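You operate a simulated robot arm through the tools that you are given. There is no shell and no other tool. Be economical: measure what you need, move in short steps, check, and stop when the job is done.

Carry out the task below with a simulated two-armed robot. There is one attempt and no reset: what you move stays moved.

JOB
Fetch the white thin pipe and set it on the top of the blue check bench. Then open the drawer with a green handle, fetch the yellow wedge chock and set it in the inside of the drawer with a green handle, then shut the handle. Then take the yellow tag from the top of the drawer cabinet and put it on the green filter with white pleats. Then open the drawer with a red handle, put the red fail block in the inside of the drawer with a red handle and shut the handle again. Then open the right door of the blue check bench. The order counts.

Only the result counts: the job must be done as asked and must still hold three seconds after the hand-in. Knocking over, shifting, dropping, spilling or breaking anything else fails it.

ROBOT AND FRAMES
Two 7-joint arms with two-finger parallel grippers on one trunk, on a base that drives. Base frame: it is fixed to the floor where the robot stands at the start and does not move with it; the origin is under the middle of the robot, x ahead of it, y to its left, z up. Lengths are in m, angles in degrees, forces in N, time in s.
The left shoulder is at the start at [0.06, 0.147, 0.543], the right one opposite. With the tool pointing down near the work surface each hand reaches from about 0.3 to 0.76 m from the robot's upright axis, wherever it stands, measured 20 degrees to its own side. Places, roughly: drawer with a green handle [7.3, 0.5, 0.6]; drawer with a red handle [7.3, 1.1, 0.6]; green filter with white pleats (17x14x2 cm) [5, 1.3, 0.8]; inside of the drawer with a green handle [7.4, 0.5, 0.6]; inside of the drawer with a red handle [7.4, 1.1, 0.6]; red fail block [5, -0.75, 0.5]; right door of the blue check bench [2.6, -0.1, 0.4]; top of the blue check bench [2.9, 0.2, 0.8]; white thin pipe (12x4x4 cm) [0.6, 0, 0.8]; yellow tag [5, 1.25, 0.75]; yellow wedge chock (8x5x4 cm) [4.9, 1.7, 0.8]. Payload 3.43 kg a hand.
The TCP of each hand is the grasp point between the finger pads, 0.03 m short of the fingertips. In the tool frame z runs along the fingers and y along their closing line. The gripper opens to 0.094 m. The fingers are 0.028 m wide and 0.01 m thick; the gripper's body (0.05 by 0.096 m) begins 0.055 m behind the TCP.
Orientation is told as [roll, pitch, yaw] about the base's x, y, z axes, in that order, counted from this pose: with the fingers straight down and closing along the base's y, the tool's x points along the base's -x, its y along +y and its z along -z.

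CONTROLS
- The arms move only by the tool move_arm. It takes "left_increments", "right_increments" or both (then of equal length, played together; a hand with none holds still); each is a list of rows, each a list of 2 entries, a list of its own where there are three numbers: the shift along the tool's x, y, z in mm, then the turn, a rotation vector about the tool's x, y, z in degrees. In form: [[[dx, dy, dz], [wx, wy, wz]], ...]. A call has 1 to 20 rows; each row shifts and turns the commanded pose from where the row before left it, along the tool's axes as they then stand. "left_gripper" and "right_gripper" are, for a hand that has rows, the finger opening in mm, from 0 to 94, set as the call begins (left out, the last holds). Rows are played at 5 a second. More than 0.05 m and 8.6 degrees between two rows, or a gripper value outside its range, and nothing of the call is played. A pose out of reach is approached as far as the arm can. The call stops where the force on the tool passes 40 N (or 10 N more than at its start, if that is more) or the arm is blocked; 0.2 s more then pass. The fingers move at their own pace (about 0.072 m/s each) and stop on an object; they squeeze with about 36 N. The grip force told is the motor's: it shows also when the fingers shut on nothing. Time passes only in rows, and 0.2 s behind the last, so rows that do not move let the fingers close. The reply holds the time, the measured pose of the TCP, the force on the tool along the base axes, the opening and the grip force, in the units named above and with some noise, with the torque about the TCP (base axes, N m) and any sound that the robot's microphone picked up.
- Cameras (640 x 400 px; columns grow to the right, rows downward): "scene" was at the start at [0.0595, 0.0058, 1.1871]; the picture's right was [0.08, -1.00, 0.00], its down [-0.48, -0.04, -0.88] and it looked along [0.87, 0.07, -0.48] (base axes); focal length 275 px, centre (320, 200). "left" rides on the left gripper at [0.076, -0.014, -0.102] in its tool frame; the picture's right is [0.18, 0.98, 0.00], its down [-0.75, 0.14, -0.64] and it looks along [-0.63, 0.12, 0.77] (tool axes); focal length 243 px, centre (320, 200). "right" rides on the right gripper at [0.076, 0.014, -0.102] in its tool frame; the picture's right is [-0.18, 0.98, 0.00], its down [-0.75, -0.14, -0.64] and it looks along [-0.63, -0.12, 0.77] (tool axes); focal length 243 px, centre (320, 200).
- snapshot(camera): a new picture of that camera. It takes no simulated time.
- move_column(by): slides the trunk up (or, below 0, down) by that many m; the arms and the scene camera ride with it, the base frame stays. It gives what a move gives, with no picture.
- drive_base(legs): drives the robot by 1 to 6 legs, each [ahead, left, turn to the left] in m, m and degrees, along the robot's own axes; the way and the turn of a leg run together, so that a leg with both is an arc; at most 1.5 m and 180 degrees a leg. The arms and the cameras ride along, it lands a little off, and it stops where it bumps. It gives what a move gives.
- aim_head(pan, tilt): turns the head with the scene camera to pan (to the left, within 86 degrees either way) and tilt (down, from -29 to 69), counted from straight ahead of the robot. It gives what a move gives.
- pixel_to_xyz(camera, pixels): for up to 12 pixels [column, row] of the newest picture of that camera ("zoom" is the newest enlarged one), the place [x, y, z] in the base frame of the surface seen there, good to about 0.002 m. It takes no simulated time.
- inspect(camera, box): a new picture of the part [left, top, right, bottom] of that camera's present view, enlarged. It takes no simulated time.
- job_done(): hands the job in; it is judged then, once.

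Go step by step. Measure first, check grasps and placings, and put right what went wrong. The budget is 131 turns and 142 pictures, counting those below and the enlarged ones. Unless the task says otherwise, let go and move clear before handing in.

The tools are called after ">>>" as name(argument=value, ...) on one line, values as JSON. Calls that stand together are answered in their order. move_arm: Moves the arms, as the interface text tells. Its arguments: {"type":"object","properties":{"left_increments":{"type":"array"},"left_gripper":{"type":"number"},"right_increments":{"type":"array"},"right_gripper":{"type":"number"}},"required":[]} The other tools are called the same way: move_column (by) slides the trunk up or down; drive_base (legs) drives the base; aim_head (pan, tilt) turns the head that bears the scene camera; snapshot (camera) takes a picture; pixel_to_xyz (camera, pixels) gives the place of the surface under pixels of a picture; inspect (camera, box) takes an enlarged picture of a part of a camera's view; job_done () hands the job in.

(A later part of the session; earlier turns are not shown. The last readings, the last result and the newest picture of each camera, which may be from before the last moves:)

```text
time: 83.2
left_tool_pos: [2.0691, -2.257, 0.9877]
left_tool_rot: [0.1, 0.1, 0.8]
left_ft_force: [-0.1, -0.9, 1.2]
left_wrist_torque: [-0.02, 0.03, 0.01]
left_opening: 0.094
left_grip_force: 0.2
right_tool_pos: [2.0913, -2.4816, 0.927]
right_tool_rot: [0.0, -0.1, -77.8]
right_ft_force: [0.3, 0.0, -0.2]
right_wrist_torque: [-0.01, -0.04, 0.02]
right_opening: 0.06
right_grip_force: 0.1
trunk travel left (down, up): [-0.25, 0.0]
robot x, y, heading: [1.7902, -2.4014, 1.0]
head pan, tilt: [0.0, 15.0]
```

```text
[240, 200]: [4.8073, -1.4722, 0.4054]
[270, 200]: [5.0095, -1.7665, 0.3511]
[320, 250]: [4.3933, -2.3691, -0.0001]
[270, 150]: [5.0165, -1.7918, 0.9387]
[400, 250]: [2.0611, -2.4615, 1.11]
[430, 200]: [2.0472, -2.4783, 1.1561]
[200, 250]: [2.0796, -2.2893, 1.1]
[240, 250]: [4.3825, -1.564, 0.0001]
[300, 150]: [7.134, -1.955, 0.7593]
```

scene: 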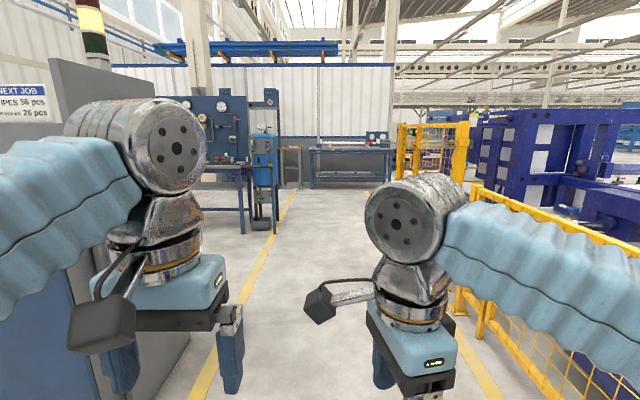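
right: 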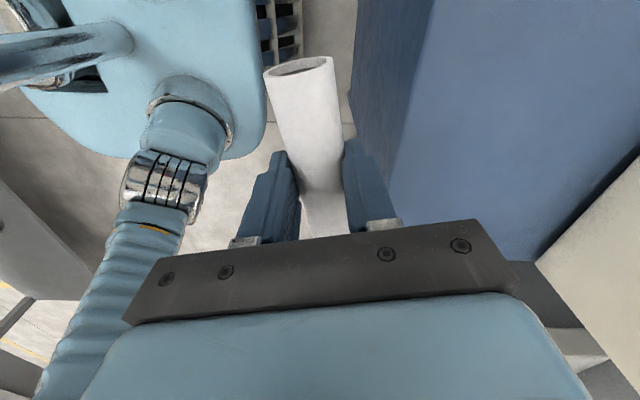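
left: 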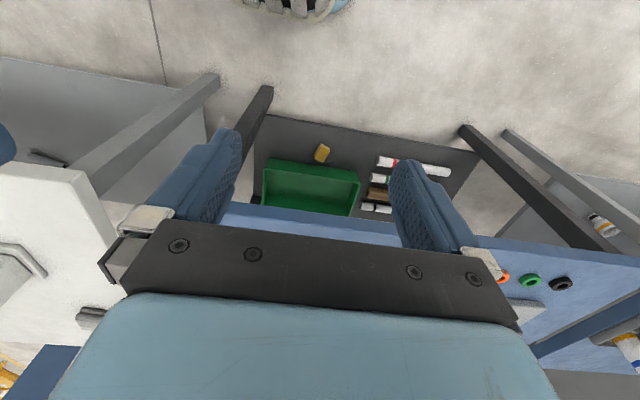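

The way ahead at y≈−2.4 is clear to x≈4.4+, with a table at x≈4.8. I'll drive 1.5 m ahead and look around.

>>> drive_base(legs=[[1.5, 0, -1], [0.5, 0, 0]])

>>> aim_head(pan=0, tilt=18)

>>> snapshot(camera="scene")

>>> aim_head(pan=50, tilt=18)

>>> snapshot(camera="scene")

>>> aim_head(pan=80, tilt=18)

>>> snapshot(camera="scene")

```text
time: 93.3
left_tool_pos: [4.0813, -2.2412, 0.9884]
left_tool_rot: [0.0, -0.1, 0.4]
left_ft_force: [-0.2, 0.4, 0.2]
left_wrist_torque: [0.0, 0.01, 0.0]
left_opening: 0.0942
left_grip_force: 0.1
right_tool_pos: [4.1013, -2.4639, 0.9263]
right_tool_rot: [0.1, 0.0, -78.2]
right_ft_force: [-0.4, 0.7, -1.3]
right_wrist_torque: [0.02, 0.04, -0.03]
right_opening: 0.0601
right_grip_force: 0.0
trunk travel left (down, up): [-0.25, 0.0]
robot x, y, heading: [3.8026, -2.3801, 0.5]
head pan, tilt: [0.0, 15.0]
```

```text
time: 93.9
left_tool_pos: [4.0821, -2.2409, 0.9876]
left_tool_rot: [0.0, -0.1, 0.4]
left_ft_force: [-0.5, -0.1, 0.1]
left_wrist_torque: [-0.01, -0.04, 0.01]
left_opening: 0.094
left_grip_force: 0.0
right_tool_pos: [4.1029, -2.4632, 0.9271]
right_tool_rot: [0.0, 0.1, -78.2]
right_ft_force: [0.8, 0.1, 0.0]
right_wrist_torque: [-0.01, -0.01, -0.04]
right_opening: 0.0599
right_grip_force: 0.2
trunk travel left (down, up): [-0.25, 0.0]
robot x, y, heading: [3.8035, -2.3811, 0.3]
head pan, tilt: [0.0, 18.0]
```

```text
113 pictures are left
```

scene: 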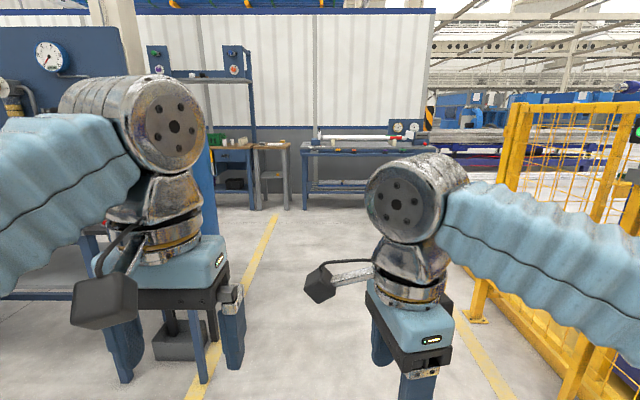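

```text
time: 95.1
left_tool_pos: [4.0803, -2.2401, 0.9877]
left_tool_rot: [0.1, -0.1, 0.4]
left_ft_force: [0.1, 0.5, 0.7]
left_wrist_torque: [0.01, 0.03, 0.01]
left_opening: 0.0942
left_grip_force: 0.1
right_tool_pos: [4.1003, -2.4639, 0.9286]
right_tool_rot: [0.0, 0.0, -78.1]
right_ft_force: [-1.0, 0.6, -0.7]
right_wrist_torque: [0.02, -0.02, -0.03]
right_opening: 0.0601
right_grip_force: 0.0
trunk travel left (down, up): [-0.25, 0.0]
robot x, y, heading: [3.8017, -2.3756, 0.1]
head pan, tilt: [50.0, 18.0]
```

```text
112 pictures are left
```

scene: 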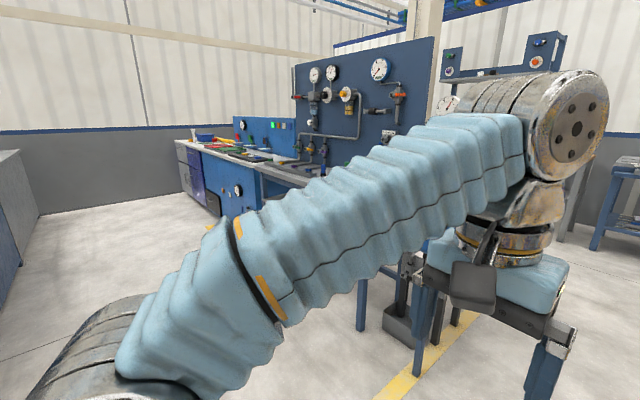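

```text
time: 96.0
left_tool_pos: [4.0814, -2.2408, 0.9878]
left_tool_rot: [-0.1, -0.1, 0.4]
left_ft_force: [1.2, 0.3, -0.5]
left_wrist_torque: [0.02, -0.03, 0.03]
left_opening: 0.0939
left_grip_force: 0.1
right_tool_pos: [4.1012, -2.465, 0.9263]
right_tool_rot: [0.1, 0.0, -78.3]
right_ft_force: [0.3, -0.5, -0.3]
right_wrist_torque: [0.0, -0.01, -0.03]
right_opening: 0.06
right_grip_force: 0.1
trunk travel left (down, up): [-0.25, 0.0]
robot x, y, heading: [3.8024, -2.3806, 0.4]
head pan, tilt: [80.0, 18.0]
```

```text
111 pictures are left
```

scene: 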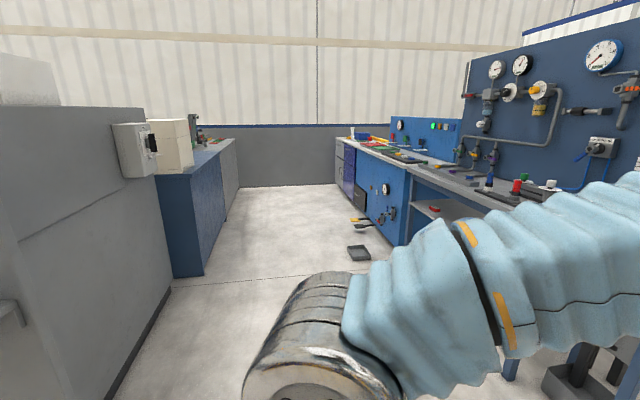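

The aisle at y≈−2.4 continues; the x≈5 row ends at y≈−1.8 and another row stands at x≈7.1. I'll go to x≈6.1 and look left.

>>> drive_base(legs=[[1.3, 0, -0.4], [1.0, 0, 0]])

>>> snapshot(camera="scene")

>>> aim_head(pan=35, tilt=18)

>>> snapshot(camera="scene")

```text
time: 107.4
left_tool_pos: [6.3911, -2.2484, 0.9892]
left_tool_rot: [0.0, -0.2, -0.5]
left_ft_force: [1.1, 0.4, 0.4]
left_wrist_torque: [0.02, 0.02, -0.01]
left_opening: 0.094
left_grip_force: 0.1
right_tool_pos: [6.408, -2.4724, 0.926]
right_tool_rot: [0.1, 0.0, -79.1]
right_ft_force: [0.4, 0.2, 0.8]
right_wrist_torque: [-0.01, -0.02, -0.03]
right_opening: 0.0598
right_grip_force: 0.1
trunk travel left (down, up): [-0.25, 0.0]
robot x, y, heading: [6.1099, -2.3844, -0.5]
head pan, tilt: [80.0, 18.0]
```

```text
110 pictures are left
```

scene: 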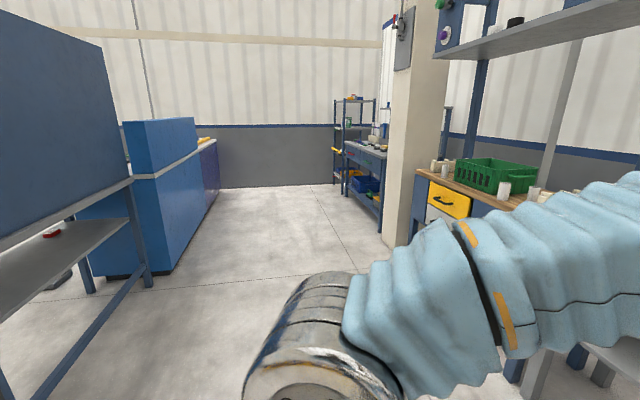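

```text
time: 108.5
left_tool_pos: [6.3905, -2.2489, 0.9884]
left_tool_rot: [0.0, -0.1, -0.5]
left_ft_force: [0.7, -0.1, -1.1]
left_wrist_torque: [-0.02, 0.0, 0.01]
left_opening: 0.0939
left_grip_force: 0.0
right_tool_pos: [6.407, -2.4718, 0.9271]
right_tool_rot: [0.0, 0.1, -79.1]
right_ft_force: [0.3, -0.2, -0.8]
right_wrist_torque: [0.0, 0.0, -0.03]
right_opening: 0.0602
right_grip_force: 0.1
trunk travel left (down, up): [-0.25, 0.0]
robot x, y, heading: [6.1136, -2.3792, -0.5]
head pan, tilt: [35.0, 18.0]
```

```text
109 pictures are left
```

scene: 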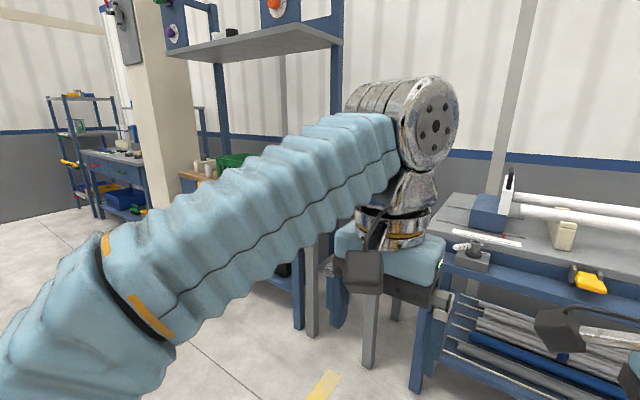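

The aisle between rows is free. I'll drive left toward the drawer at y≈0.5, stopping to look.

>>> drive_base(legs=[[0, 1.5, 0.5], [0, 1.0, 0]])

>>> snapshot(camera="scene")

>>> aim_head(pan=60, tilt=18)

>>> snapshot(camera="scene")

```text
time: 120.7
left_tool_pos: [6.3565, 0.2621, 0.9877]
left_tool_rot: [0.1, 0.0, 1.3]
left_ft_force: [0.0, 0.7, -0.4]
left_wrist_torque: [-0.02, 0.02, 0.0]
left_opening: 0.0941
left_grip_force: 0.1
right_tool_pos: [6.38, 0.0399, 0.9277]
right_tool_rot: [0.1, 0.0, -77.3]
right_ft_force: [-0.2, 0.5, 0.1]
right_wrist_torque: [0.0, 0.04, -0.03]
right_opening: 0.06
right_grip_force: 0.1
trunk travel left (down, up): [-0.25, 0.0]
robot x, y, heading: [6.0799, 0.1174, 1.3]
head pan, tilt: [35.0, 18.0]
```

```text
108 pictures are left
```

scene: 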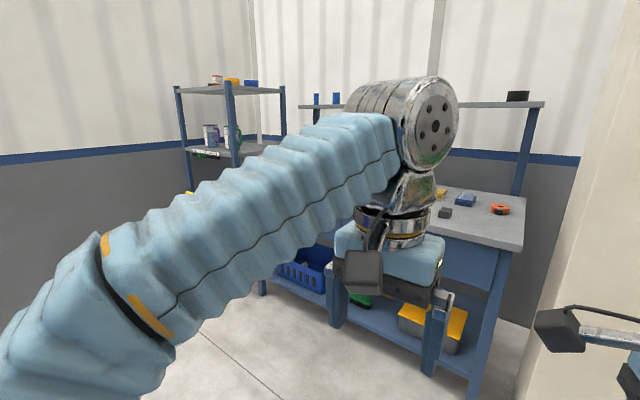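

```text
time: 121.6
left_tool_pos: [6.356, 0.2623, 0.9881]
left_tool_rot: [-0.1, -0.1, 1.4]
left_ft_force: [-0.1, 0.3, -0.6]
left_wrist_torque: [0.03, 0.01, -0.02]
left_opening: 0.0939
left_grip_force: 0.0
right_tool_pos: [6.3806, 0.0391, 0.927]
right_tool_rot: [-0.1, -0.1, -77.3]
right_ft_force: [-0.5, 1.0, 0.0]
right_wrist_torque: [-0.03, 0.01, 0.02]
right_opening: 0.0602
right_grip_force: 0.0
trunk travel left (down, up): [-0.25, 0.0]
robot x, y, heading: [6.0805, 0.1176, 1.5]
head pan, tilt: [60.0, 18.0]
```

```text
107 pictures are left
```

scene: 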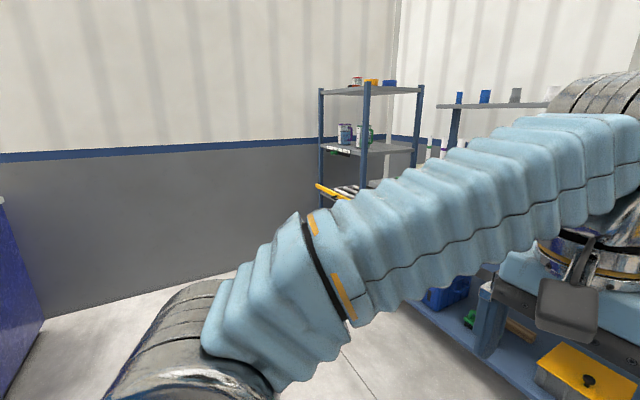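

The drawer table is ahead-left. I'll move left 0.65 m and look straight ahead.

>>> drive_base(legs=[[0, 0.65, -1.4]])

>>> aim_head(pan=0, tilt=25)

>>> snapshot(camera="scene")

```text
time: 125.2
left_tool_pos: [6.3578, 0.9037, 0.9879]
left_tool_rot: [0.0, -0.1, -0.6]
left_ft_force: [-0.4, -0.5, 0.3]
left_wrist_torque: [0.04, 0.04, -0.02]
left_opening: 0.0938
left_grip_force: 0.0
right_tool_pos: [6.3741, 0.6814, 0.9276]
right_tool_rot: [0.0, -0.1, -79.2]
right_ft_force: [-0.1, 0.7, 0.7]
right_wrist_torque: [0.0, -0.05, 0.0]
right_opening: 0.0601
right_grip_force: 0.0
trunk travel left (down, up): [-0.25, 0.0]
robot x, y, heading: [6.0758, 0.7703, -0.6]
head pan, tilt: [60.0, 18.0]
```

```text
time: 126.5
left_tool_pos: [6.3568, 0.9055, 0.9885]
left_tool_rot: [0.0, -0.1, -0.6]
left_ft_force: [-0.8, -0.3, -0.6]
left_wrist_torque: [0.01, -0.02, -0.01]
left_opening: 0.0941
left_grip_force: 0.1
right_tool_pos: [6.3724, 0.6798, 0.9269]
right_tool_rot: [0.0, 0.0, -79.1]
right_ft_force: [-0.6, 0.1, -0.6]
right_wrist_torque: [0.01, 0.02, 0.01]
right_opening: 0.0601
right_grip_force: 0.2
trunk travel left (down, up): [-0.25, 0.0]
robot x, y, heading: [6.0776, 0.7684, -0.4]
head pan, tilt: [0.0, 25.0]
```

```text
106 pictures are left
```

scene: 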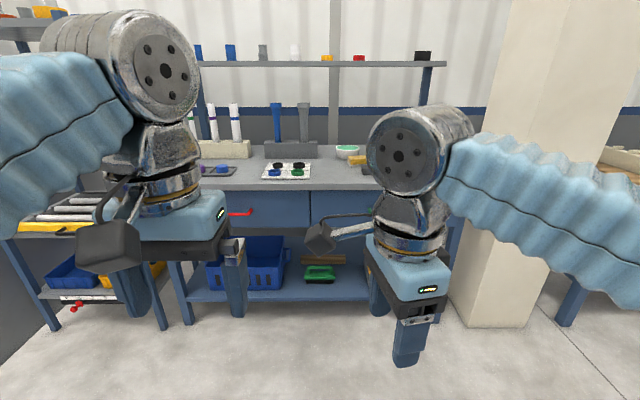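

The red handle is at (240,213); the green one is hidden behind the right arm. I'll measure the front and enlarge.

>>> pixel_to_xyz(camera="scene", pixels=[[240, 213], [250, 212], [230, 214], [270, 210], [330, 205], [300, 186], [300, 192], [308, 210], [450, 230], [270, 235], [230, 186]])

>>> inspect(camera="scene", box=[200, 140, 400, 265])

```text
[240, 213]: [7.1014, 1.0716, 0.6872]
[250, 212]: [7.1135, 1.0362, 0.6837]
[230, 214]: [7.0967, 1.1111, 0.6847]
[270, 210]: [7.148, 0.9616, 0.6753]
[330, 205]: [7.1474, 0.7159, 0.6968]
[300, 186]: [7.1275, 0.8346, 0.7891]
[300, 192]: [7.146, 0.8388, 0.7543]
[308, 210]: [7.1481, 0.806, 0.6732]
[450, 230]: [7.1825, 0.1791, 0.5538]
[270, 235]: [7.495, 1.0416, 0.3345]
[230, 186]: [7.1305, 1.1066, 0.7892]
```

```text
3.20 times, centred on (300, 202) of scene
```

zoom: 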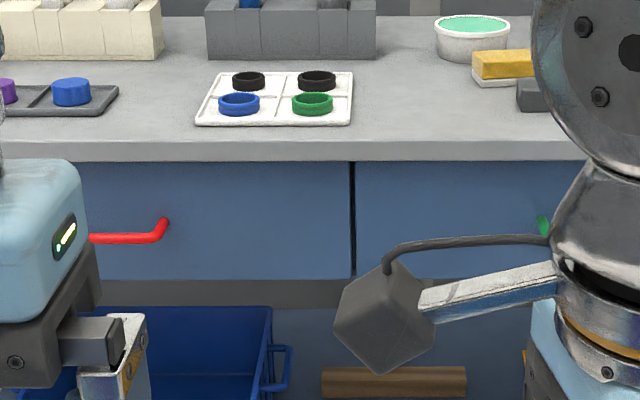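

The drawer fronts are at x≈7.147 and the handle bars at x≈7.10, z≈0.685; the green one is centred near y≈0.5. I'll lower the right hand, finish the yaw to −90 and reach forward, ready to pitch the fingers level.

>>> move_arm(right_increments=[[[0, 0, 50], [0, 0, 0]], [[0, 0, 50], [0, 0, 0]], [[0, 0, 50], [0, 0, 5.6]], [[0, 0, 40], [0, 0, 5.5]], [[0, 45, 40], [0, 0, 0]], [[0, 45, 0], [0, 0, 0]], [[0, 45, 0], [0, 0, 0]], [[0, 45, 0], [0, 0, 0]], [[0, 45, 0], [0, 0, 0]], [[0, 0, 0], [0, 0, 0]]], right_gripper=70)

>>> move_arm(right_increments=[[[0, 0, 0], [-8.2, 0, 0]], [[0, 0, 0], [-8.2, 0, 0]], [[0, 0, 0], [-8.2, 0, 0]], [[0, 0, 0], [-8.2, 0, 0]], [[0, 0, 0], [-8.2, 0, 0]], [[0, 0, 0], [-8.2, 0, 0]], [[0, 0, 0], [-8.2, 0, 0]], [[0, 0, 0], [-8.2, 0, 0]], [[0, 0, 0], [-8.2, 0, 0]], [[0, 0, 0], [-8.2, 0, 0]], [[0, 0, 0], [-8, 0, 0]], [[0, 0, 0], [0, 0, 0]]])

>>> snapshot(camera="scene")

```text
refused: row 5 steps farther than a row can; nothing moved
```

```text
time: 129.1
left_tool_pos: [6.357, 0.9063, 0.9891]
left_tool_rot: [-0.1, 0.0, -0.6]
left_ft_force: [-0.7, -0.1, 0.1]
left_wrist_torque: [0.02, 0.01, 0.0]
left_opening: 0.0942
left_grip_force: 0.1
right_tool_pos: [6.3739, 0.686, 0.9388]
right_tool_rot: [90.1, -0.1, -79.2]
right_ft_force: [-0.1, 0.2, 0.3]
right_wrist_torque: [0.0, -0.01, -0.03]
right_opening: 0.0601
right_grip_force: 0.1
right hand out of reach, approached as far as the arm can: row 11
trunk travel left (down, up): [-0.25, 0.0]
robot x, y, heading: [6.0757, 0.7689, -0.9]
head pan, tilt: [0.0, 25.0]
```

```text
104 pictures are left
```

scene: 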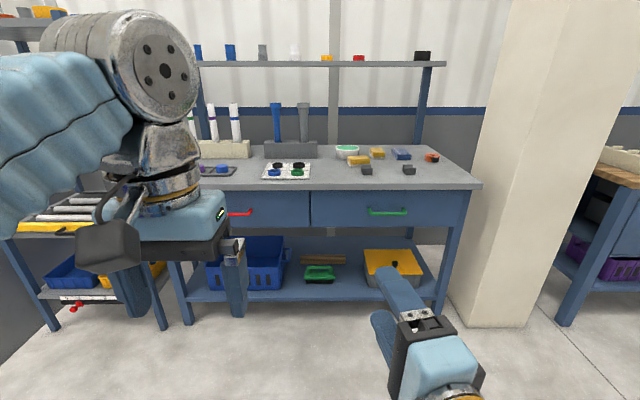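

The right hand now points forward, and the green handle shows at (388,212). I'll measure the handle, the column and the drawer.

>>> pixel_to_xyz(camera="scene", pixels=[[372, 211], [388, 212], [404, 212], [388, 209], [388, 215], [480, 300], [465, 325], [520, 325], [430, 200], [388, 225], [240, 213]])

>>> inspect(camera="scene", box=[300, 170, 480, 280])

```text
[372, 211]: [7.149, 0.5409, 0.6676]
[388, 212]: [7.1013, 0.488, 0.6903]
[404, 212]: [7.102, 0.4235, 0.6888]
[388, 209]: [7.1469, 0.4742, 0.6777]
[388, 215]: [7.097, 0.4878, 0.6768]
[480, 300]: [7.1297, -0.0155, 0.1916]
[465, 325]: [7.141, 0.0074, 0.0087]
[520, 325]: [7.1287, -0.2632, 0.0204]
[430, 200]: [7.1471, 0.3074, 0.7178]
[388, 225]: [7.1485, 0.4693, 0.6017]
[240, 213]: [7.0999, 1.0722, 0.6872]
```

```text
3.56 times, centred on (390, 225) of scene
```

zoom: 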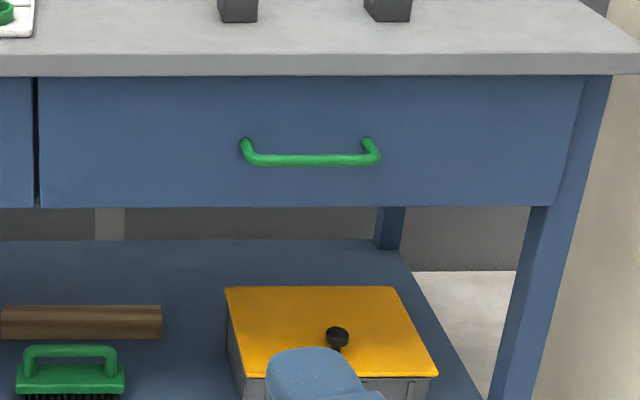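

Green handle: y 0.42–0.55, x≈7.102, z≈0.684. I'll straighten the yaw, lower the hand and extend forward.

>>> move_arm(right_increments=[[[0, 0, 0], [0, -5.5, 0]], [[0, 0, 0], [0, -5.3, 0]], [[0, -45, 10], [0, 0, 0]], [[0, -45, 10], [0, 0, 0]], [[0, -45, 10], [0, 0, 0]], [[0, -45, 10], [0, 0, 0]], [[0, -45, 10], [0, 0, 0]], [[0, -30, 10], [0, 0, 0]], [[0, 0, 45], [0, 0, 0]], [[0, 0, 45], [0, 0, 0]], [[0, 0, 45], [0, 0, 0]], [[0, 0, 45], [0, 0, 0]], [[0, 0, 0], [0, 0, 0]]], right_gripper=70)

>>> snapshot(camera="scene")

```text
time: 130.4
left_tool_pos: [6.3572, 0.9067, 0.9879]
left_tool_rot: [0.0, -0.1, -0.6]
left_ft_force: [0.6, 0.3, 0.3]
left_wrist_torque: [0.04, 0.01, 0.0]
left_opening: 0.0941
left_grip_force: 0.1
right_tool_pos: [6.3965, 0.6996, 0.9301]
right_tool_rot: [97.5, 11.1, -88.1]
right_ft_force: [-0.6, 0.3, 0.6]
right_wrist_torque: [0.02, -0.03, 0.02]
right_opening: 0.0699
right_grip_force: 0.0
right hand out of reach, approached as far as the arm can: row 3, 4, 5, 6
trunk travel left (down, up): [-0.25, 0.0]
robot x, y, heading: [6.0761, 0.771, -0.6]
head pan, tilt: [0.0, 25.0]
stopped in row 6 (right hand): the arm was blocked; the commanded pose is now the measured one
```

```text
102 pictures are left
```

scene: 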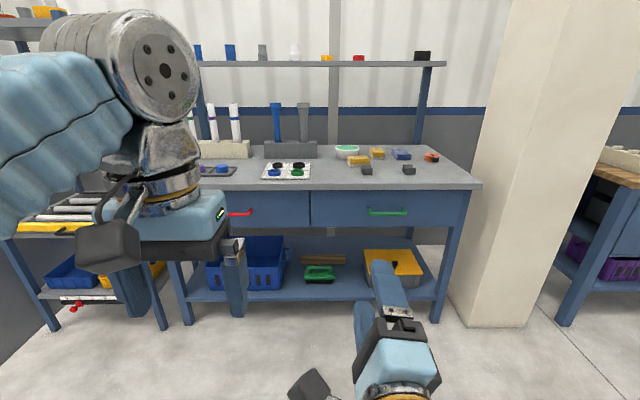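

The folded arm blocked while lowering close to the body. I'll extend forward first.

>>> move_arm(right_increments=[[[0, 10, 40], [0, 0, 0]], [[0, 0, 45], [0, 0, 0]], [[0, 0, 45], [0, 0, 0]], [[0, 0, 45], [0, 0, 0]], [[0, 0, 45], [0, 0, 0]], [[0, 0, 0], [0, 0, 0]]])

>>> snapshot(camera="scene")

```text
time: 131.8
left_tool_pos: [6.3573, 0.9053, 0.9873]
left_tool_rot: [0.0, 0.0, -0.6]
left_ft_force: [-0.2, 1.1, -0.1]
left_wrist_torque: [0.02, 0.04, 0.01]
left_opening: 0.0939
left_grip_force: 0.1
right_tool_pos: [6.6132, 0.7003, 0.9699]
right_tool_rot: [97.6, 11.0, -88.2]
right_ft_force: [0.6, 1.2, -0.1]
right_wrist_torque: [0.04, -0.05, 0.0]
right_opening: 0.07
right_grip_force: 0.1
trunk travel left (down, up): [-0.25, 0.0]
robot x, y, heading: [6.0755, 0.7723, -0.7]
head pan, tilt: [0.0, 25.0]
```

```text
101 pictures are left
```

scene: 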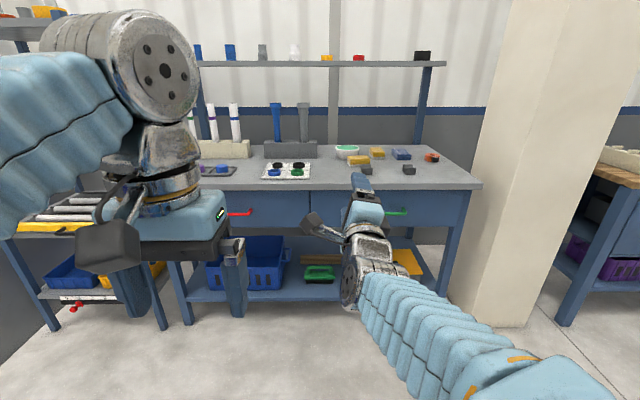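

The arm extends fine now. I'll correct the residual tilt and then lower to z≈0.684.

>>> move_arm(right_increments=[[[0, 0, 0], [3.8, -0.9, -5.5]], [[0, 0, 0], [3.8, -0.9, -5.5]], [[0, -45, 0], [0, 0, 0]], [[0, -45, 0], [0, 0, 0]], [[0, -45, 0], [0, 0, 0]], [[0, -45, 0], [0, 0, 0]], [[0, -45, 0], [0, 0, 0]], [[0, -45, 0], [0, 0, 0]], [[0, -16, 0], [0, 0, 0]], [[0, 0, 0], [0, 0, 0]]])

>>> snapshot(camera="scene")

```text
time: 134.0
left_tool_pos: [6.3567, 0.9071, 0.9882]
left_tool_rot: [0.0, -0.1, -0.5]
left_ft_force: [0.3, -0.5, 0.4]
left_wrist_torque: [0.03, -0.03, 0.0]
left_opening: 0.0939
left_grip_force: 0.1
right_tool_pos: [6.6126, 0.7004, 0.6833]
right_tool_rot: [89.7, 0.1, -90.5]
right_ft_force: [0.3, -0.7, 0.1]
right_wrist_torque: [0.02, 0.0, -0.02]
right_opening: 0.07
right_grip_force: 0.0
trunk travel left (down, up): [-0.25, 0.0]
robot x, y, heading: [6.0765, 0.7716, -0.6]
head pan, tilt: [0.0, 25.0]
```

```text
100 pictures are left
```

scene: 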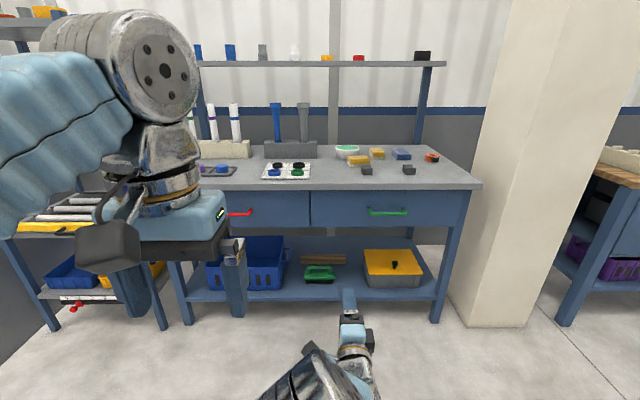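

The pose is good: level, z 0.683. I'll drive ahead 0.38 and right 0.21 to line up with the green handle.

>>> drive_base(legs=[[0.38, -0.21, 0.6]])

>>> snapshot(camera="right")

>>> snapshot(camera="scene")

```text
time: 136.6
left_tool_pos: [6.7341, 0.6986, 0.9893]
left_tool_rot: [0.0, -0.1, 0.2]
left_ft_force: [0.1, 0.0, 1.0]
left_wrist_torque: [-0.01, -0.01, 0.01]
left_opening: 0.0941
left_grip_force: 0.1
right_tool_pos: [6.9902, 0.4965, 0.6833]
right_tool_rot: [89.6, 0.1, -89.8]
right_ft_force: [-0.3, 0.2, 0.4]
right_wrist_torque: [0.0, 0.01, 0.0]
right_opening: 0.0699
right_grip_force: 0.1
trunk travel left (down, up): [-0.25, 0.0]
robot x, y, heading: [6.4517, 0.5606, 0.4]
head pan, tilt: [0.0, 25.0]
```

```text
99 pictures are left
```

right: 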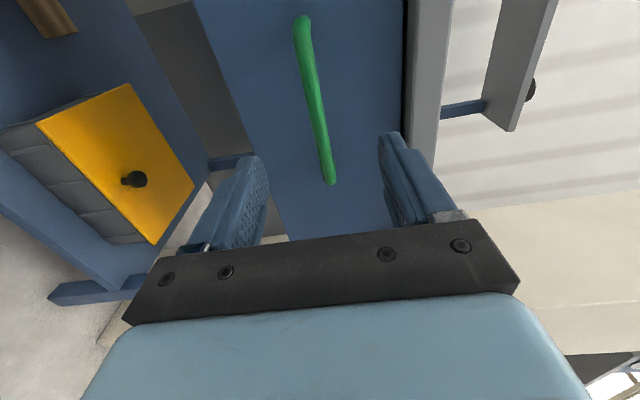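

```text
98 pictures are left
```

scene: 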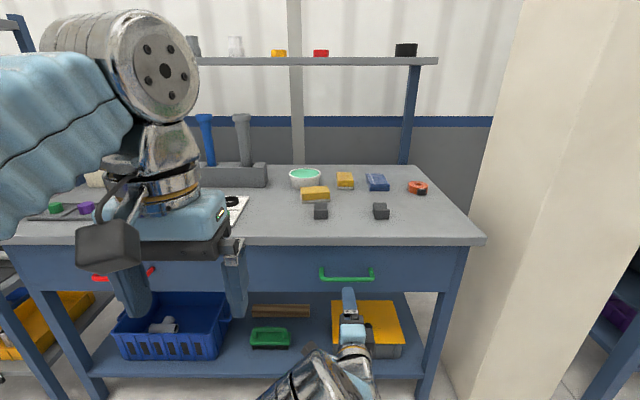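

The handle is aligned between the fingers in the wrist view. I'll refine its position at (308,60)–(328,170).

>>> pixel_to_xyz(camera="right", pixels=[[305, 40], [312, 80], [322, 130], [328, 170], [314, 100], [320, 100], [308, 100]])

```text
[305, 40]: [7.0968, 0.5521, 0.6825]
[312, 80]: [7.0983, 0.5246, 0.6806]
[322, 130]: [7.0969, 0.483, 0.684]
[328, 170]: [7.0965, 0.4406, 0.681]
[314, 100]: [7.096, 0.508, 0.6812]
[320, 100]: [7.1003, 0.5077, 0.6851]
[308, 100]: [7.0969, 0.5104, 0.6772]
```

The bar centre is at x≈7.103, z≈0.682. I'll advance 113 mm and close.

>>> move_arm(right_increments=[[[0, 0, 40], [0, 0, 0]], [[0, -1, 40], [0, 0, 0]], [[0, 0, 32], [0, 0, 0]], [[0, 0, 0], [0, 0, 0]]])

>>> move_arm(right_increments=[[[0, 0, 0], [0, 0, 0]], [[0, 0, 0], [0, 0, 0]], [[0, 0, 0], [0, 0, 0]], [[0, 0, 0], [0, 0, 0]], [[0, 0, 0], [0, 0, 0]]], right_gripper=0)

>>> snapshot(camera="right")

```text
time: 137.6
left_tool_pos: [6.7331, 0.6982, 0.9889]
left_tool_rot: [0.0, -0.1, 0.2]
left_ft_force: [-0.3, -0.8, 0.5]
left_wrist_torque: [0.02, -0.01, -0.01]
left_opening: 0.0941
left_grip_force: 0.1
right_tool_pos: [7.1049, 0.4966, 0.6821]
right_tool_rot: [89.6, 0.2, -89.7]
right_ft_force: [0.4, 0.1, -0.7]
right_wrist_torque: [0.01, 0.0, -0.03]
right_opening: 0.0704
right_grip_force: 0.0
trunk travel left (down, up): [-0.25, 0.0]
robot x, y, heading: [6.4565, 0.5593, 0.1]
head pan, tilt: [0.0, 25.0]
```

```text
time: 138.8
left_tool_pos: [6.7354, 0.6973, 0.9872]
left_tool_rot: [0.0, 0.1, 0.2]
left_ft_force: [0.1, 1.1, 0.2]
left_wrist_torque: [0.03, 0.04, 0.02]
left_opening: 0.0944
left_grip_force: 0.1
right_tool_pos: [7.1037, 0.498, 0.6808]
right_tool_rot: [89.4, 0.2, -89.8]
right_ft_force: [-7.1, 1.1, -24.1]
right_wrist_torque: [-0.09, 0.02, -0.02]
right_opening: 0.0184
right_grip_force: 45.5
trunk travel left (down, up): [-0.25, 0.0]
robot x, y, heading: [6.4541, 0.5594, 0.1]
head pan, tilt: [0.0, 25.0]
```

```text
97 pictures are left
```

right: 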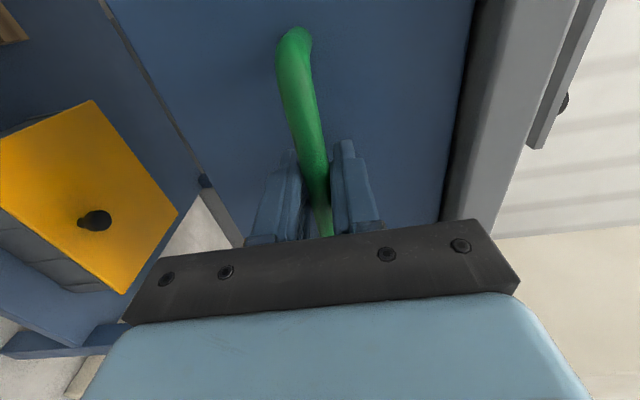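

The handle is gripped but a −24 N vertical load shows a slight misalignment, so I'll ease the hand down 2 mm, then pull.

>>> move_arm(right_increments=[[[0, -2, 0], [0, 0, 0]], [[0, 0, 0], [0, 0, 0]], [[0, 0, 0], [0, 0, 0]]])

>>> move_arm(right_increments=[[[0, 0, -20], [0, 0, 0]], [[0, 0, -20], [0, 0, 0]], [[0, 0, -20], [0, 0, 0]], [[0, 0, 0], [0, 0, 0]]])

```text
time: 139.6
left_tool_pos: [6.7339, 0.6984, 0.9873]
left_tool_rot: [0.0, 0.0, 0.2]
left_ft_force: [-1.0, 0.1, -0.3]
left_wrist_torque: [-0.01, -0.01, 0.01]
left_opening: 0.0941
left_grip_force: 0.0
right_tool_pos: [7.1031, 0.4972, 0.6806]
right_tool_rot: [89.7, 0.2, -89.8]
right_ft_force: [-10.7, 1.2, -16.3]
right_wrist_torque: [-0.16, -0.03, 0.12]
right_opening: 0.0182
right_grip_force: 44.6
trunk travel left (down, up): [-0.25, 0.0]
robot x, y, heading: [6.453, 0.5615, 0.1]
head pan, tilt: [0.0, 25.0]
```

```text
time: 140.6
left_tool_pos: [6.7352, 0.6987, 0.9885]
left_tool_rot: [0.0, -0.1, 0.1]
left_ft_force: [0.2, 0.9, -0.3]
left_wrist_torque: [0.0, 0.01, -0.04]
left_opening: 0.0939
left_grip_force: 0.1
right_tool_pos: [7.0432, 0.4968, 0.681]
right_tool_rot: [89.5, 0.1, -89.8]
right_ft_force: [-0.1, 8.1, -15.6]
right_wrist_torque: [-0.12, -0.04, -0.37]
right_opening: 0.0183
right_grip_force: 45.0
trunk travel left (down, up): [-0.25, 0.0]
robot x, y, heading: [6.4536, 0.5564, 0.3]
head pan, tilt: [0.0, 25.0]
```

The drawer is coming out. I'll continue by driving back 0.19 m while holding on.

>>> drive_base(legs=[[-0.19, 0, 0]])

>>> snapshot(camera="scene")

```text
time: 142.2
left_tool_pos: [6.543, 0.6985, 0.9862]
left_tool_rot: [0.0, 0.0, 0.3]
left_ft_force: [-0.2, -1.1, 0.1]
left_wrist_torque: [0.01, -0.02, -0.01]
left_opening: 0.0938
left_grip_force: 0.0
right_tool_pos: [6.8516, 0.4981, 0.6802]
right_tool_rot: [89.6, 0.1, -89.7]
right_ft_force: [-1.5, 18.6, -16.4]
right_wrist_torque: [0.0, -0.01, 0.21]
right_opening: 0.0181
right_grip_force: 45.4
trunk travel left (down, up): [-0.25, 0.0]
robot x, y, heading: [6.2632, 0.5587, 0.3]
head pan, tilt: [0.0, 25.0]
```

```text
96 pictures are left
```

scene: 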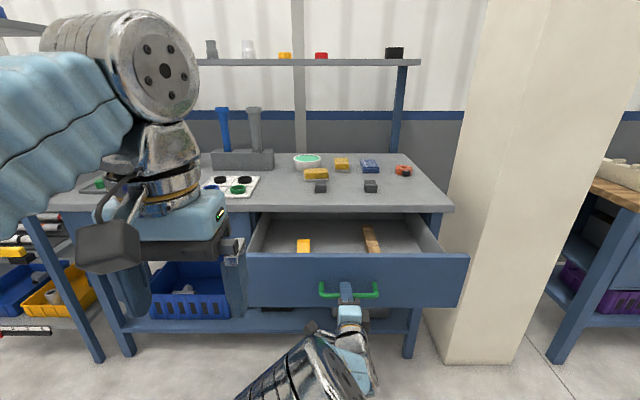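

The drawer is open 0.25 m; it holds a yellow item (304,246) and a wooden stick (372,240). I'll release, back off, then raise and retract the right hand.

>>> move_arm(right_increments=[[[0, 0, 0], [0, 0, 0]], [[0, 0, 0], [0, 0, 0]], [[0, 0, 0], [0, 0, 0]], [[0, 0, -30], [0, 0, 0]], [[0, 0, -30], [0, 0, 0]]], right_gripper=70)

>>> drive_base(legs=[[-0.15, 0, 0]])

>>> move_arm(right_increments=[[[0, 45, 0], [0, 0, 0]], [[0, 45, 0], [0, 0, 0]], [[0, 45, 0], [0, 0, 0]], [[0, 45, 0], [0, 0, 0]], [[0, 45, 0], [0, 0, 0]], [[0, 45, 0], [0, 0, 0]], [[0, 15, -30], [0, 0, 0]], [[0, 0, -40], [0, 0, 0]], [[0, 0, -40], [0, 0, 0]], [[0, 0, 0], [0, 0, 0]]])

>>> snapshot(camera="scene")

```text
time: 143.4
left_tool_pos: [6.5416, 0.6971, 0.9885]
left_tool_rot: [0.0, -0.1, 0.2]
left_ft_force: [0.8, 0.7, -0.1]
left_wrist_torque: [0.05, 0.01, 0.0]
left_opening: 0.094
left_grip_force: 0.2
right_tool_pos: [6.7919, 0.4962, 0.6803]
right_tool_rot: [89.7, 0.0, -89.5]
right_ft_force: [0.4, 0.4, 0.3]
right_wrist_torque: [-0.02, 0.02, -0.01]
right_opening: 0.0702
right_grip_force: 0.0
trunk travel left (down, up): [-0.25, 0.0]
robot x, y, heading: [6.2603, 0.5587, 0.1]
head pan, tilt: [0.0, 25.0]
```

```text
time: 144.8
left_tool_pos: [6.3929, 0.6967, 0.9874]
left_tool_rot: [0.0, 0.1, 0.1]
left_ft_force: [0.3, -0.2, -0.8]
left_wrist_torque: [0.0, 0.05, 0.01]
left_opening: 0.094
left_grip_force: 0.0
right_tool_pos: [6.6419, 0.496, 0.6807]
right_tool_rot: [89.7, 0.1, -89.7]
right_ft_force: [0.3, -0.7, 0.4]
right_wrist_torque: [0.0, -0.05, 0.04]
right_opening: 0.0702
right_grip_force: 0.1
trunk travel left (down, up): [-0.25, 0.0]
robot x, y, heading: [6.1121, 0.5609, 0.1]
head pan, tilt: [0.0, 25.0]
```

```text
time: 147.0
left_tool_pos: [6.3926, 0.6967, 0.988]
left_tool_rot: [-0.1, -0.1, 0.1]
left_ft_force: [-0.9, -0.6, 0.1]
left_wrist_torque: [0.01, 0.02, -0.05]
left_opening: 0.0941
left_grip_force: 0.1
right_tool_pos: [6.5336, 0.4936, 0.9657]
right_tool_rot: [89.8, 0.1, -89.7]
right_ft_force: [-0.2, 0.0, 0.7]
right_wrist_torque: [0.02, -0.01, -0.01]
right_opening: 0.0703
right_grip_force: 0.1
trunk travel left (down, up): [-0.25, 0.0]
robot x, y, heading: [6.1177, 0.5555, -0.0]
head pan, tilt: [0.0, 25.0]
```

```text
95 pictures are left
```

scene: 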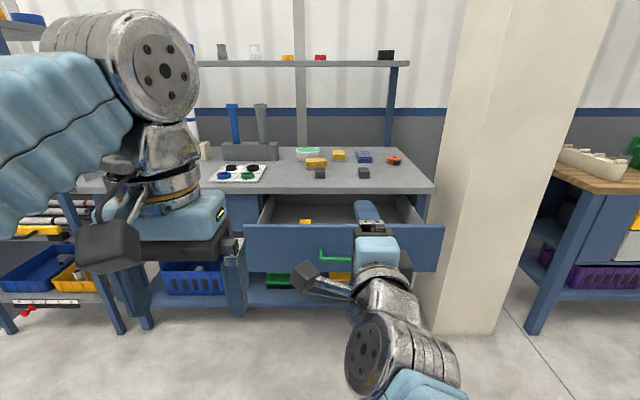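

The drawer stays open. I'll turn left to see whether the x≈5 row (wedge, tag, filter) can be reached from this aisle.

>>> drive_base(legs=[[0, 0, 150]])

>>> aim_head(pan=0, tilt=25)

>>> snapshot(camera="scene")

```text
time: 153.6
left_tool_pos: [5.8008, 0.5772, 0.9881]
left_tool_rot: [0.0, -0.2, 150.6]
left_ft_force: [-1.1, -0.5, 0.0]
left_wrist_torque: [0.02, -0.02, 0.02]
left_opening: 0.0939
left_grip_force: 0.0
right_tool_pos: [5.7785, 0.8229, 0.9653]
right_tool_rot: [89.7, 0.1, 60.8]
right_ft_force: [0.1, 0.2, -0.7]
right_wrist_torque: [-0.01, 0.04, -0.06]
right_opening: 0.0699
right_grip_force: 0.1
trunk travel left (down, up): [-0.25, 0.0]
robot x, y, heading: [6.1133, 0.5616, 150.6]
head pan, tilt: [0.0, 25.0]
```

```text
time: 154.2
left_tool_pos: [5.802, 0.5772, 0.9868]
left_tool_rot: [0.0, -0.1, 150.6]
left_ft_force: [0.2, 0.1, 0.2]
left_wrist_torque: [0.01, 0.01, -0.01]
left_opening: 0.094
left_grip_force: 0.1
right_tool_pos: [5.7806, 0.824, 0.9664]
right_tool_rot: [89.8, 0.1, 60.7]
right_ft_force: [-0.5, -0.2, 0.0]
right_wrist_torque: [0.02, -0.01, 0.01]
right_opening: 0.0701
right_grip_force: 0.0
trunk travel left (down, up): [-0.25, 0.0]
robot x, y, heading: [6.114, 0.5569, 150.6]
head pan, tilt: [0.0, 25.0]
```

```text
94 pictures are left
```

scene: 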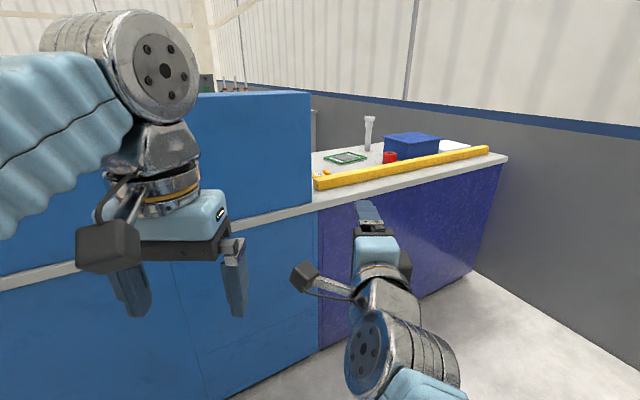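

The purple cabinet's top shows the green filter at (345,157), a long yellow bar along the near edge, and other items. I'll measure and enlarge.

>>> pixel_to_xyz(camera="scene", pixels=[[345, 157], [400, 168], [320, 172], [320, 190], [505, 160], [388, 157], [410, 145], [320, 205], [368, 135], [312, 150], [430, 180], [440, 145]])

>>> inspect(camera="scene", box=[300, 100, 520, 240])

```text
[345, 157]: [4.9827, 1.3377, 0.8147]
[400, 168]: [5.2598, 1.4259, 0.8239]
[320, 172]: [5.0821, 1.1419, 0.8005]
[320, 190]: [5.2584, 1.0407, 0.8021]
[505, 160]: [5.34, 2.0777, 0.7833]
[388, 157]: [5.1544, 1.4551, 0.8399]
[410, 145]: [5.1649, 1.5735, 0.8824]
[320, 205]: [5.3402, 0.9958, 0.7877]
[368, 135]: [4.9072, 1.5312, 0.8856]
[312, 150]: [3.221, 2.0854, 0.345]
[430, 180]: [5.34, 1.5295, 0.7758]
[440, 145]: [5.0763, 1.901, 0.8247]
```

```text
2.86 times, centred on (410, 170) of scene
```

zoom: 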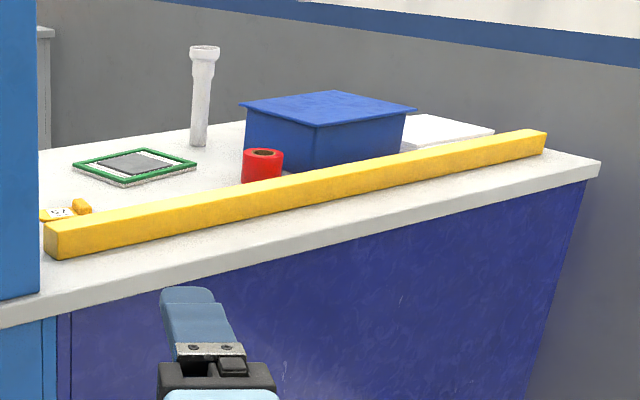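

Reaching over the bar and box from here is poor; the front side (x<4.65) is better. I'll turn back and drive around the row.

>>> drive_base(legs=[[0, 0, -150.6], [0, -1.5, 0], [0, -1.45, 0], [-1.3, 0, 0], [-0.9, 0, 0]])

>>> aim_head(pan=70, tilt=25)

>>> snapshot(camera="scene")

```text
time: 185.1
left_tool_pos: [4.1669, -2.2452, 0.9881]
left_tool_rot: [0.1, -0.2, -0.2]
left_ft_force: [0.1, -0.2, -0.4]
left_wrist_torque: [0.02, -0.02, 0.0]
left_opening: 0.0943
left_grip_force: 0.1
right_tool_pos: [4.3053, -2.4479, 0.9665]
right_tool_rot: [89.7, 0.0, -90.1]
right_ft_force: [0.6, 0.8, -0.1]
right_wrist_torque: [0.01, -0.03, 0.01]
right_opening: 0.07
right_grip_force: 0.2
trunk travel left (down, up): [-0.25, 0.0]
robot x, y, heading: [3.8849, -2.3831, -0.4]
head pan, tilt: [0.0, 25.0]
```

```text
time: 186.5
left_tool_pos: [4.1656, -2.2448, 0.9885]
left_tool_rot: [0.0, -0.1, -0.2]
left_ft_force: [0.4, -0.7, 0.7]
left_wrist_torque: [0.02, 0.01, 0.03]
left_opening: 0.0941
left_grip_force: 0.1
right_tool_pos: [4.3061, -2.4484, 0.9659]
right_tool_rot: [89.7, 0.1, -89.9]
right_ft_force: [-0.2, 0.6, 0.3]
right_wrist_torque: [0.04, 0.05, -0.03]
right_opening: 0.0701
right_grip_force: 0.1
trunk travel left (down, up): [-0.25, 0.0]
robot x, y, heading: [3.8861, -2.3826, -0.3]
head pan, tilt: [70.0, 25.0]
```

```text
92 pictures are left
```

scene: 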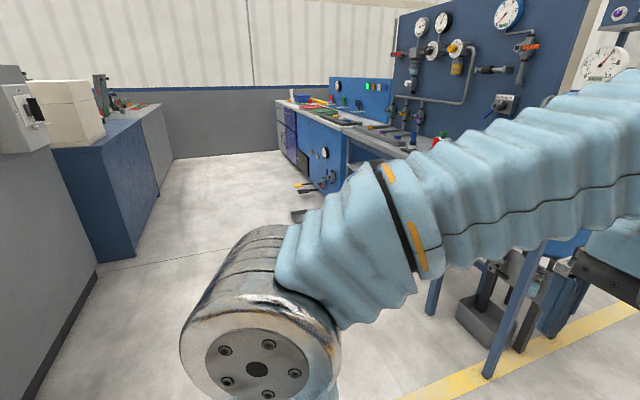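

>>> pixel_to_xyz(camera="scene", pixels=[[298, 214], [300, 186], [310, 185], [435, 300], [278, 125], [135, 200], [100, 265], [165, 150], [300, 130], [345, 140]])

>>> inspect(camera="scene", box=[240, 70, 440, 230])

```text
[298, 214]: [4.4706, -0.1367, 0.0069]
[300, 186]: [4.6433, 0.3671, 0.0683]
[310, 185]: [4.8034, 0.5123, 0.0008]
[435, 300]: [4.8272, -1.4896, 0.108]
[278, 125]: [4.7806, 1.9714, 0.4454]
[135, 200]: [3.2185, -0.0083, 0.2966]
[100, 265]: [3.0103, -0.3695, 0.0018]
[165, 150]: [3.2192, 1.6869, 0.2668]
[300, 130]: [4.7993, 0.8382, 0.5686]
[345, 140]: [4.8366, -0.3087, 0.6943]
```

```text
2.50 times, centred on (340, 150) of scene
```

zoom: 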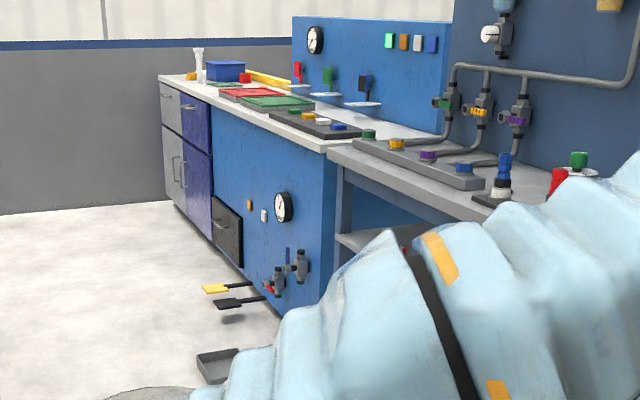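

The aisle x≈3.25–4.45 is free except for floor trays at x≥4.45. I'll drive left along it at x≈3.87.

>>> drive_base(legs=[[0, 1.5, 0.3], [0, 1.5, 0], [0, 0.6, 0]])

>>> aim_head(pan=15, tilt=28)

>>> snapshot(camera="scene")

```text
time: 203.8
left_tool_pos: [4.152, 1.3414, 0.9874]
left_tool_rot: [0.0, -0.1, 1.1]
left_ft_force: [0.3, 0.5, 0.4]
left_wrist_torque: [0.0, 0.01, -0.02]
left_opening: 0.0939
left_grip_force: 0.1
right_tool_pos: [4.2963, 1.1393, 0.9656]
right_tool_rot: [89.7, 0.0, -88.8]
right_ft_force: [0.2, -0.3, 0.3]
right_wrist_torque: [0.01, -0.02, 0.01]
right_opening: 0.07
right_grip_force: 0.0
trunk travel left (down, up): [-0.25, 0.0]
robot x, y, heading: [3.8731, 1.1967, 1.0]
head pan, tilt: [70.0, 25.0]
```

```text
time: 205.1
left_tool_pos: [4.1522, 1.3405, 0.9873]
left_tool_rot: [0.0, -0.1, 1.2]
left_ft_force: [0.4, 0.8, 0.2]
left_wrist_torque: [-0.02, -0.02, -0.03]
left_opening: 0.0939
left_grip_force: 0.0
right_tool_pos: [4.2963, 1.1398, 0.9651]
right_tool_rot: [89.8, 0.1, -88.8]
right_ft_force: [-0.5, 0.6, 0.0]
right_wrist_torque: [0.0, -0.05, -0.01]
right_opening: 0.0701
right_grip_force: 0.1
trunk travel left (down, up): [-0.25, 0.0]
robot x, y, heading: [3.8713, 1.1964, 1.0]
head pan, tilt: [15.0, 28.0]
```

```text
90 pictures are left
```

scene: 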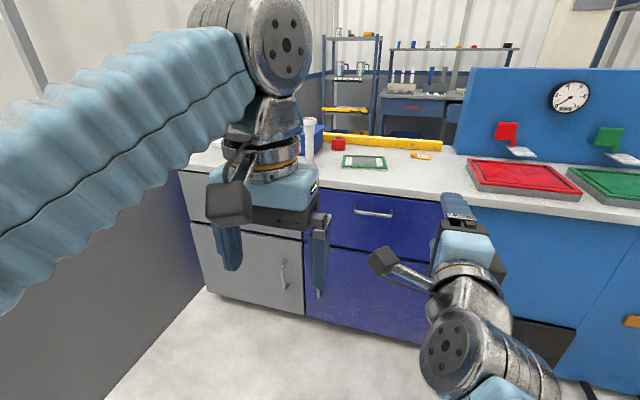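

The filter is at (364,161) and the yellow tag at (421,156). I'll measure these and the left wall.

>>> pixel_to_xyz(camera="scene", pixels=[[364, 161], [345, 160], [384, 162], [364, 155], [364, 167], [421, 156], [150, 250], [215, 150], [310, 130], [350, 185], [205, 285], [364, 163]])

>>> inspect(camera="scene", box=[300, 110, 460, 210])

```text
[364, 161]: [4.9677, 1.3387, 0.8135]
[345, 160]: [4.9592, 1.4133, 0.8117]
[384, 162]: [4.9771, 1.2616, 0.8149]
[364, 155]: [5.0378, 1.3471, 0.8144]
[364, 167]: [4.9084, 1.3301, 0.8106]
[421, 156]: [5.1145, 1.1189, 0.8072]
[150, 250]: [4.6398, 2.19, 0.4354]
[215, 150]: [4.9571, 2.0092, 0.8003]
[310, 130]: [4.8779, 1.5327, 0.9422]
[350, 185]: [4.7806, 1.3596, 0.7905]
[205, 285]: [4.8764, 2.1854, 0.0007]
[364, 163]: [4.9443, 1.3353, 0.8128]
```

```text
4.00 times, centred on (380, 160) of scene
```

zoom: 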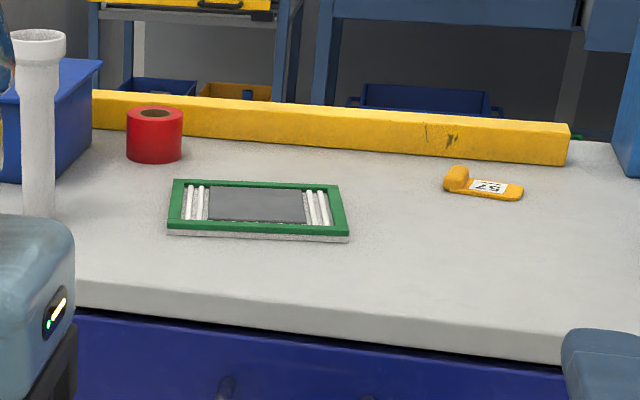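

Wall at y≈2.19, cabinet front at x≈4.78. I'll move left 0.27 and look for the wedge from there.

>>> drive_base(legs=[[0.15, 0.27, -1]])

>>> aim_head(pan=5, tilt=30)

>>> snapshot(camera="scene")

>>> snapshot(camera="left")

```text
time: 207.2
left_tool_pos: [4.3027, 1.6063, 0.9874]
left_tool_rot: [-0.1, -0.2, -0.1]
left_ft_force: [-0.6, -0.1, -0.3]
left_wrist_torque: [-0.02, 0.02, 0.0]
left_opening: 0.094
left_grip_force: 0.1
right_tool_pos: [4.4419, 1.4025, 0.9648]
right_tool_rot: [89.8, 0.0, -90.0]
right_ft_force: [0.4, 0.3, 0.3]
right_wrist_torque: [-0.01, 0.0, -0.01]
right_opening: 0.07
right_grip_force: 0.1
trunk travel left (down, up): [-0.25, 0.0]
robot x, y, heading: [4.0257, 1.4691, -0.0]
head pan, tilt: [15.0, 28.0]
```

```text
time: 207.9
left_tool_pos: [4.3021, 1.6066, 0.989]
left_tool_rot: [0.1, 0.0, -0.1]
left_ft_force: [0.7, -0.8, -0.1]
left_wrist_torque: [0.01, -0.01, -0.02]
left_opening: 0.094
left_grip_force: 0.2
right_tool_pos: [4.4428, 1.4032, 0.9653]
right_tool_rot: [89.8, 0.1, -90.0]
right_ft_force: [0.7, 0.5, -1.2]
right_wrist_torque: [0.04, -0.01, 0.01]
right_opening: 0.0701
right_grip_force: 0.1
trunk travel left (down, up): [-0.25, 0.0]
robot x, y, heading: [4.0216, 1.4689, 0.4]
head pan, tilt: [5.0, 30.0]
```

```text
88 pictures are left
```

scene: 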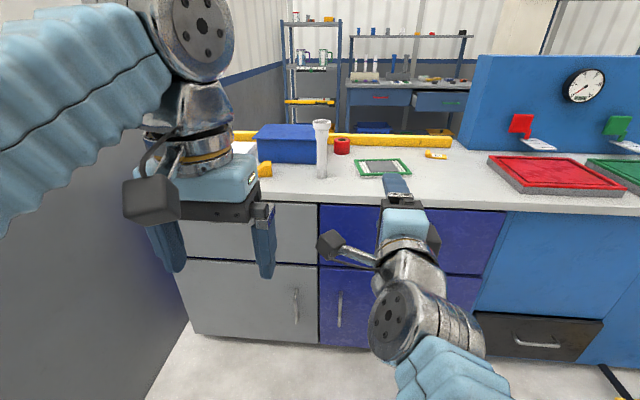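

```text
87 pictures are left
```

left: 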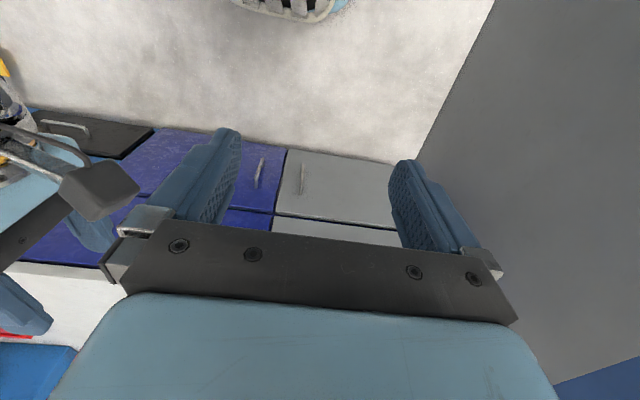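

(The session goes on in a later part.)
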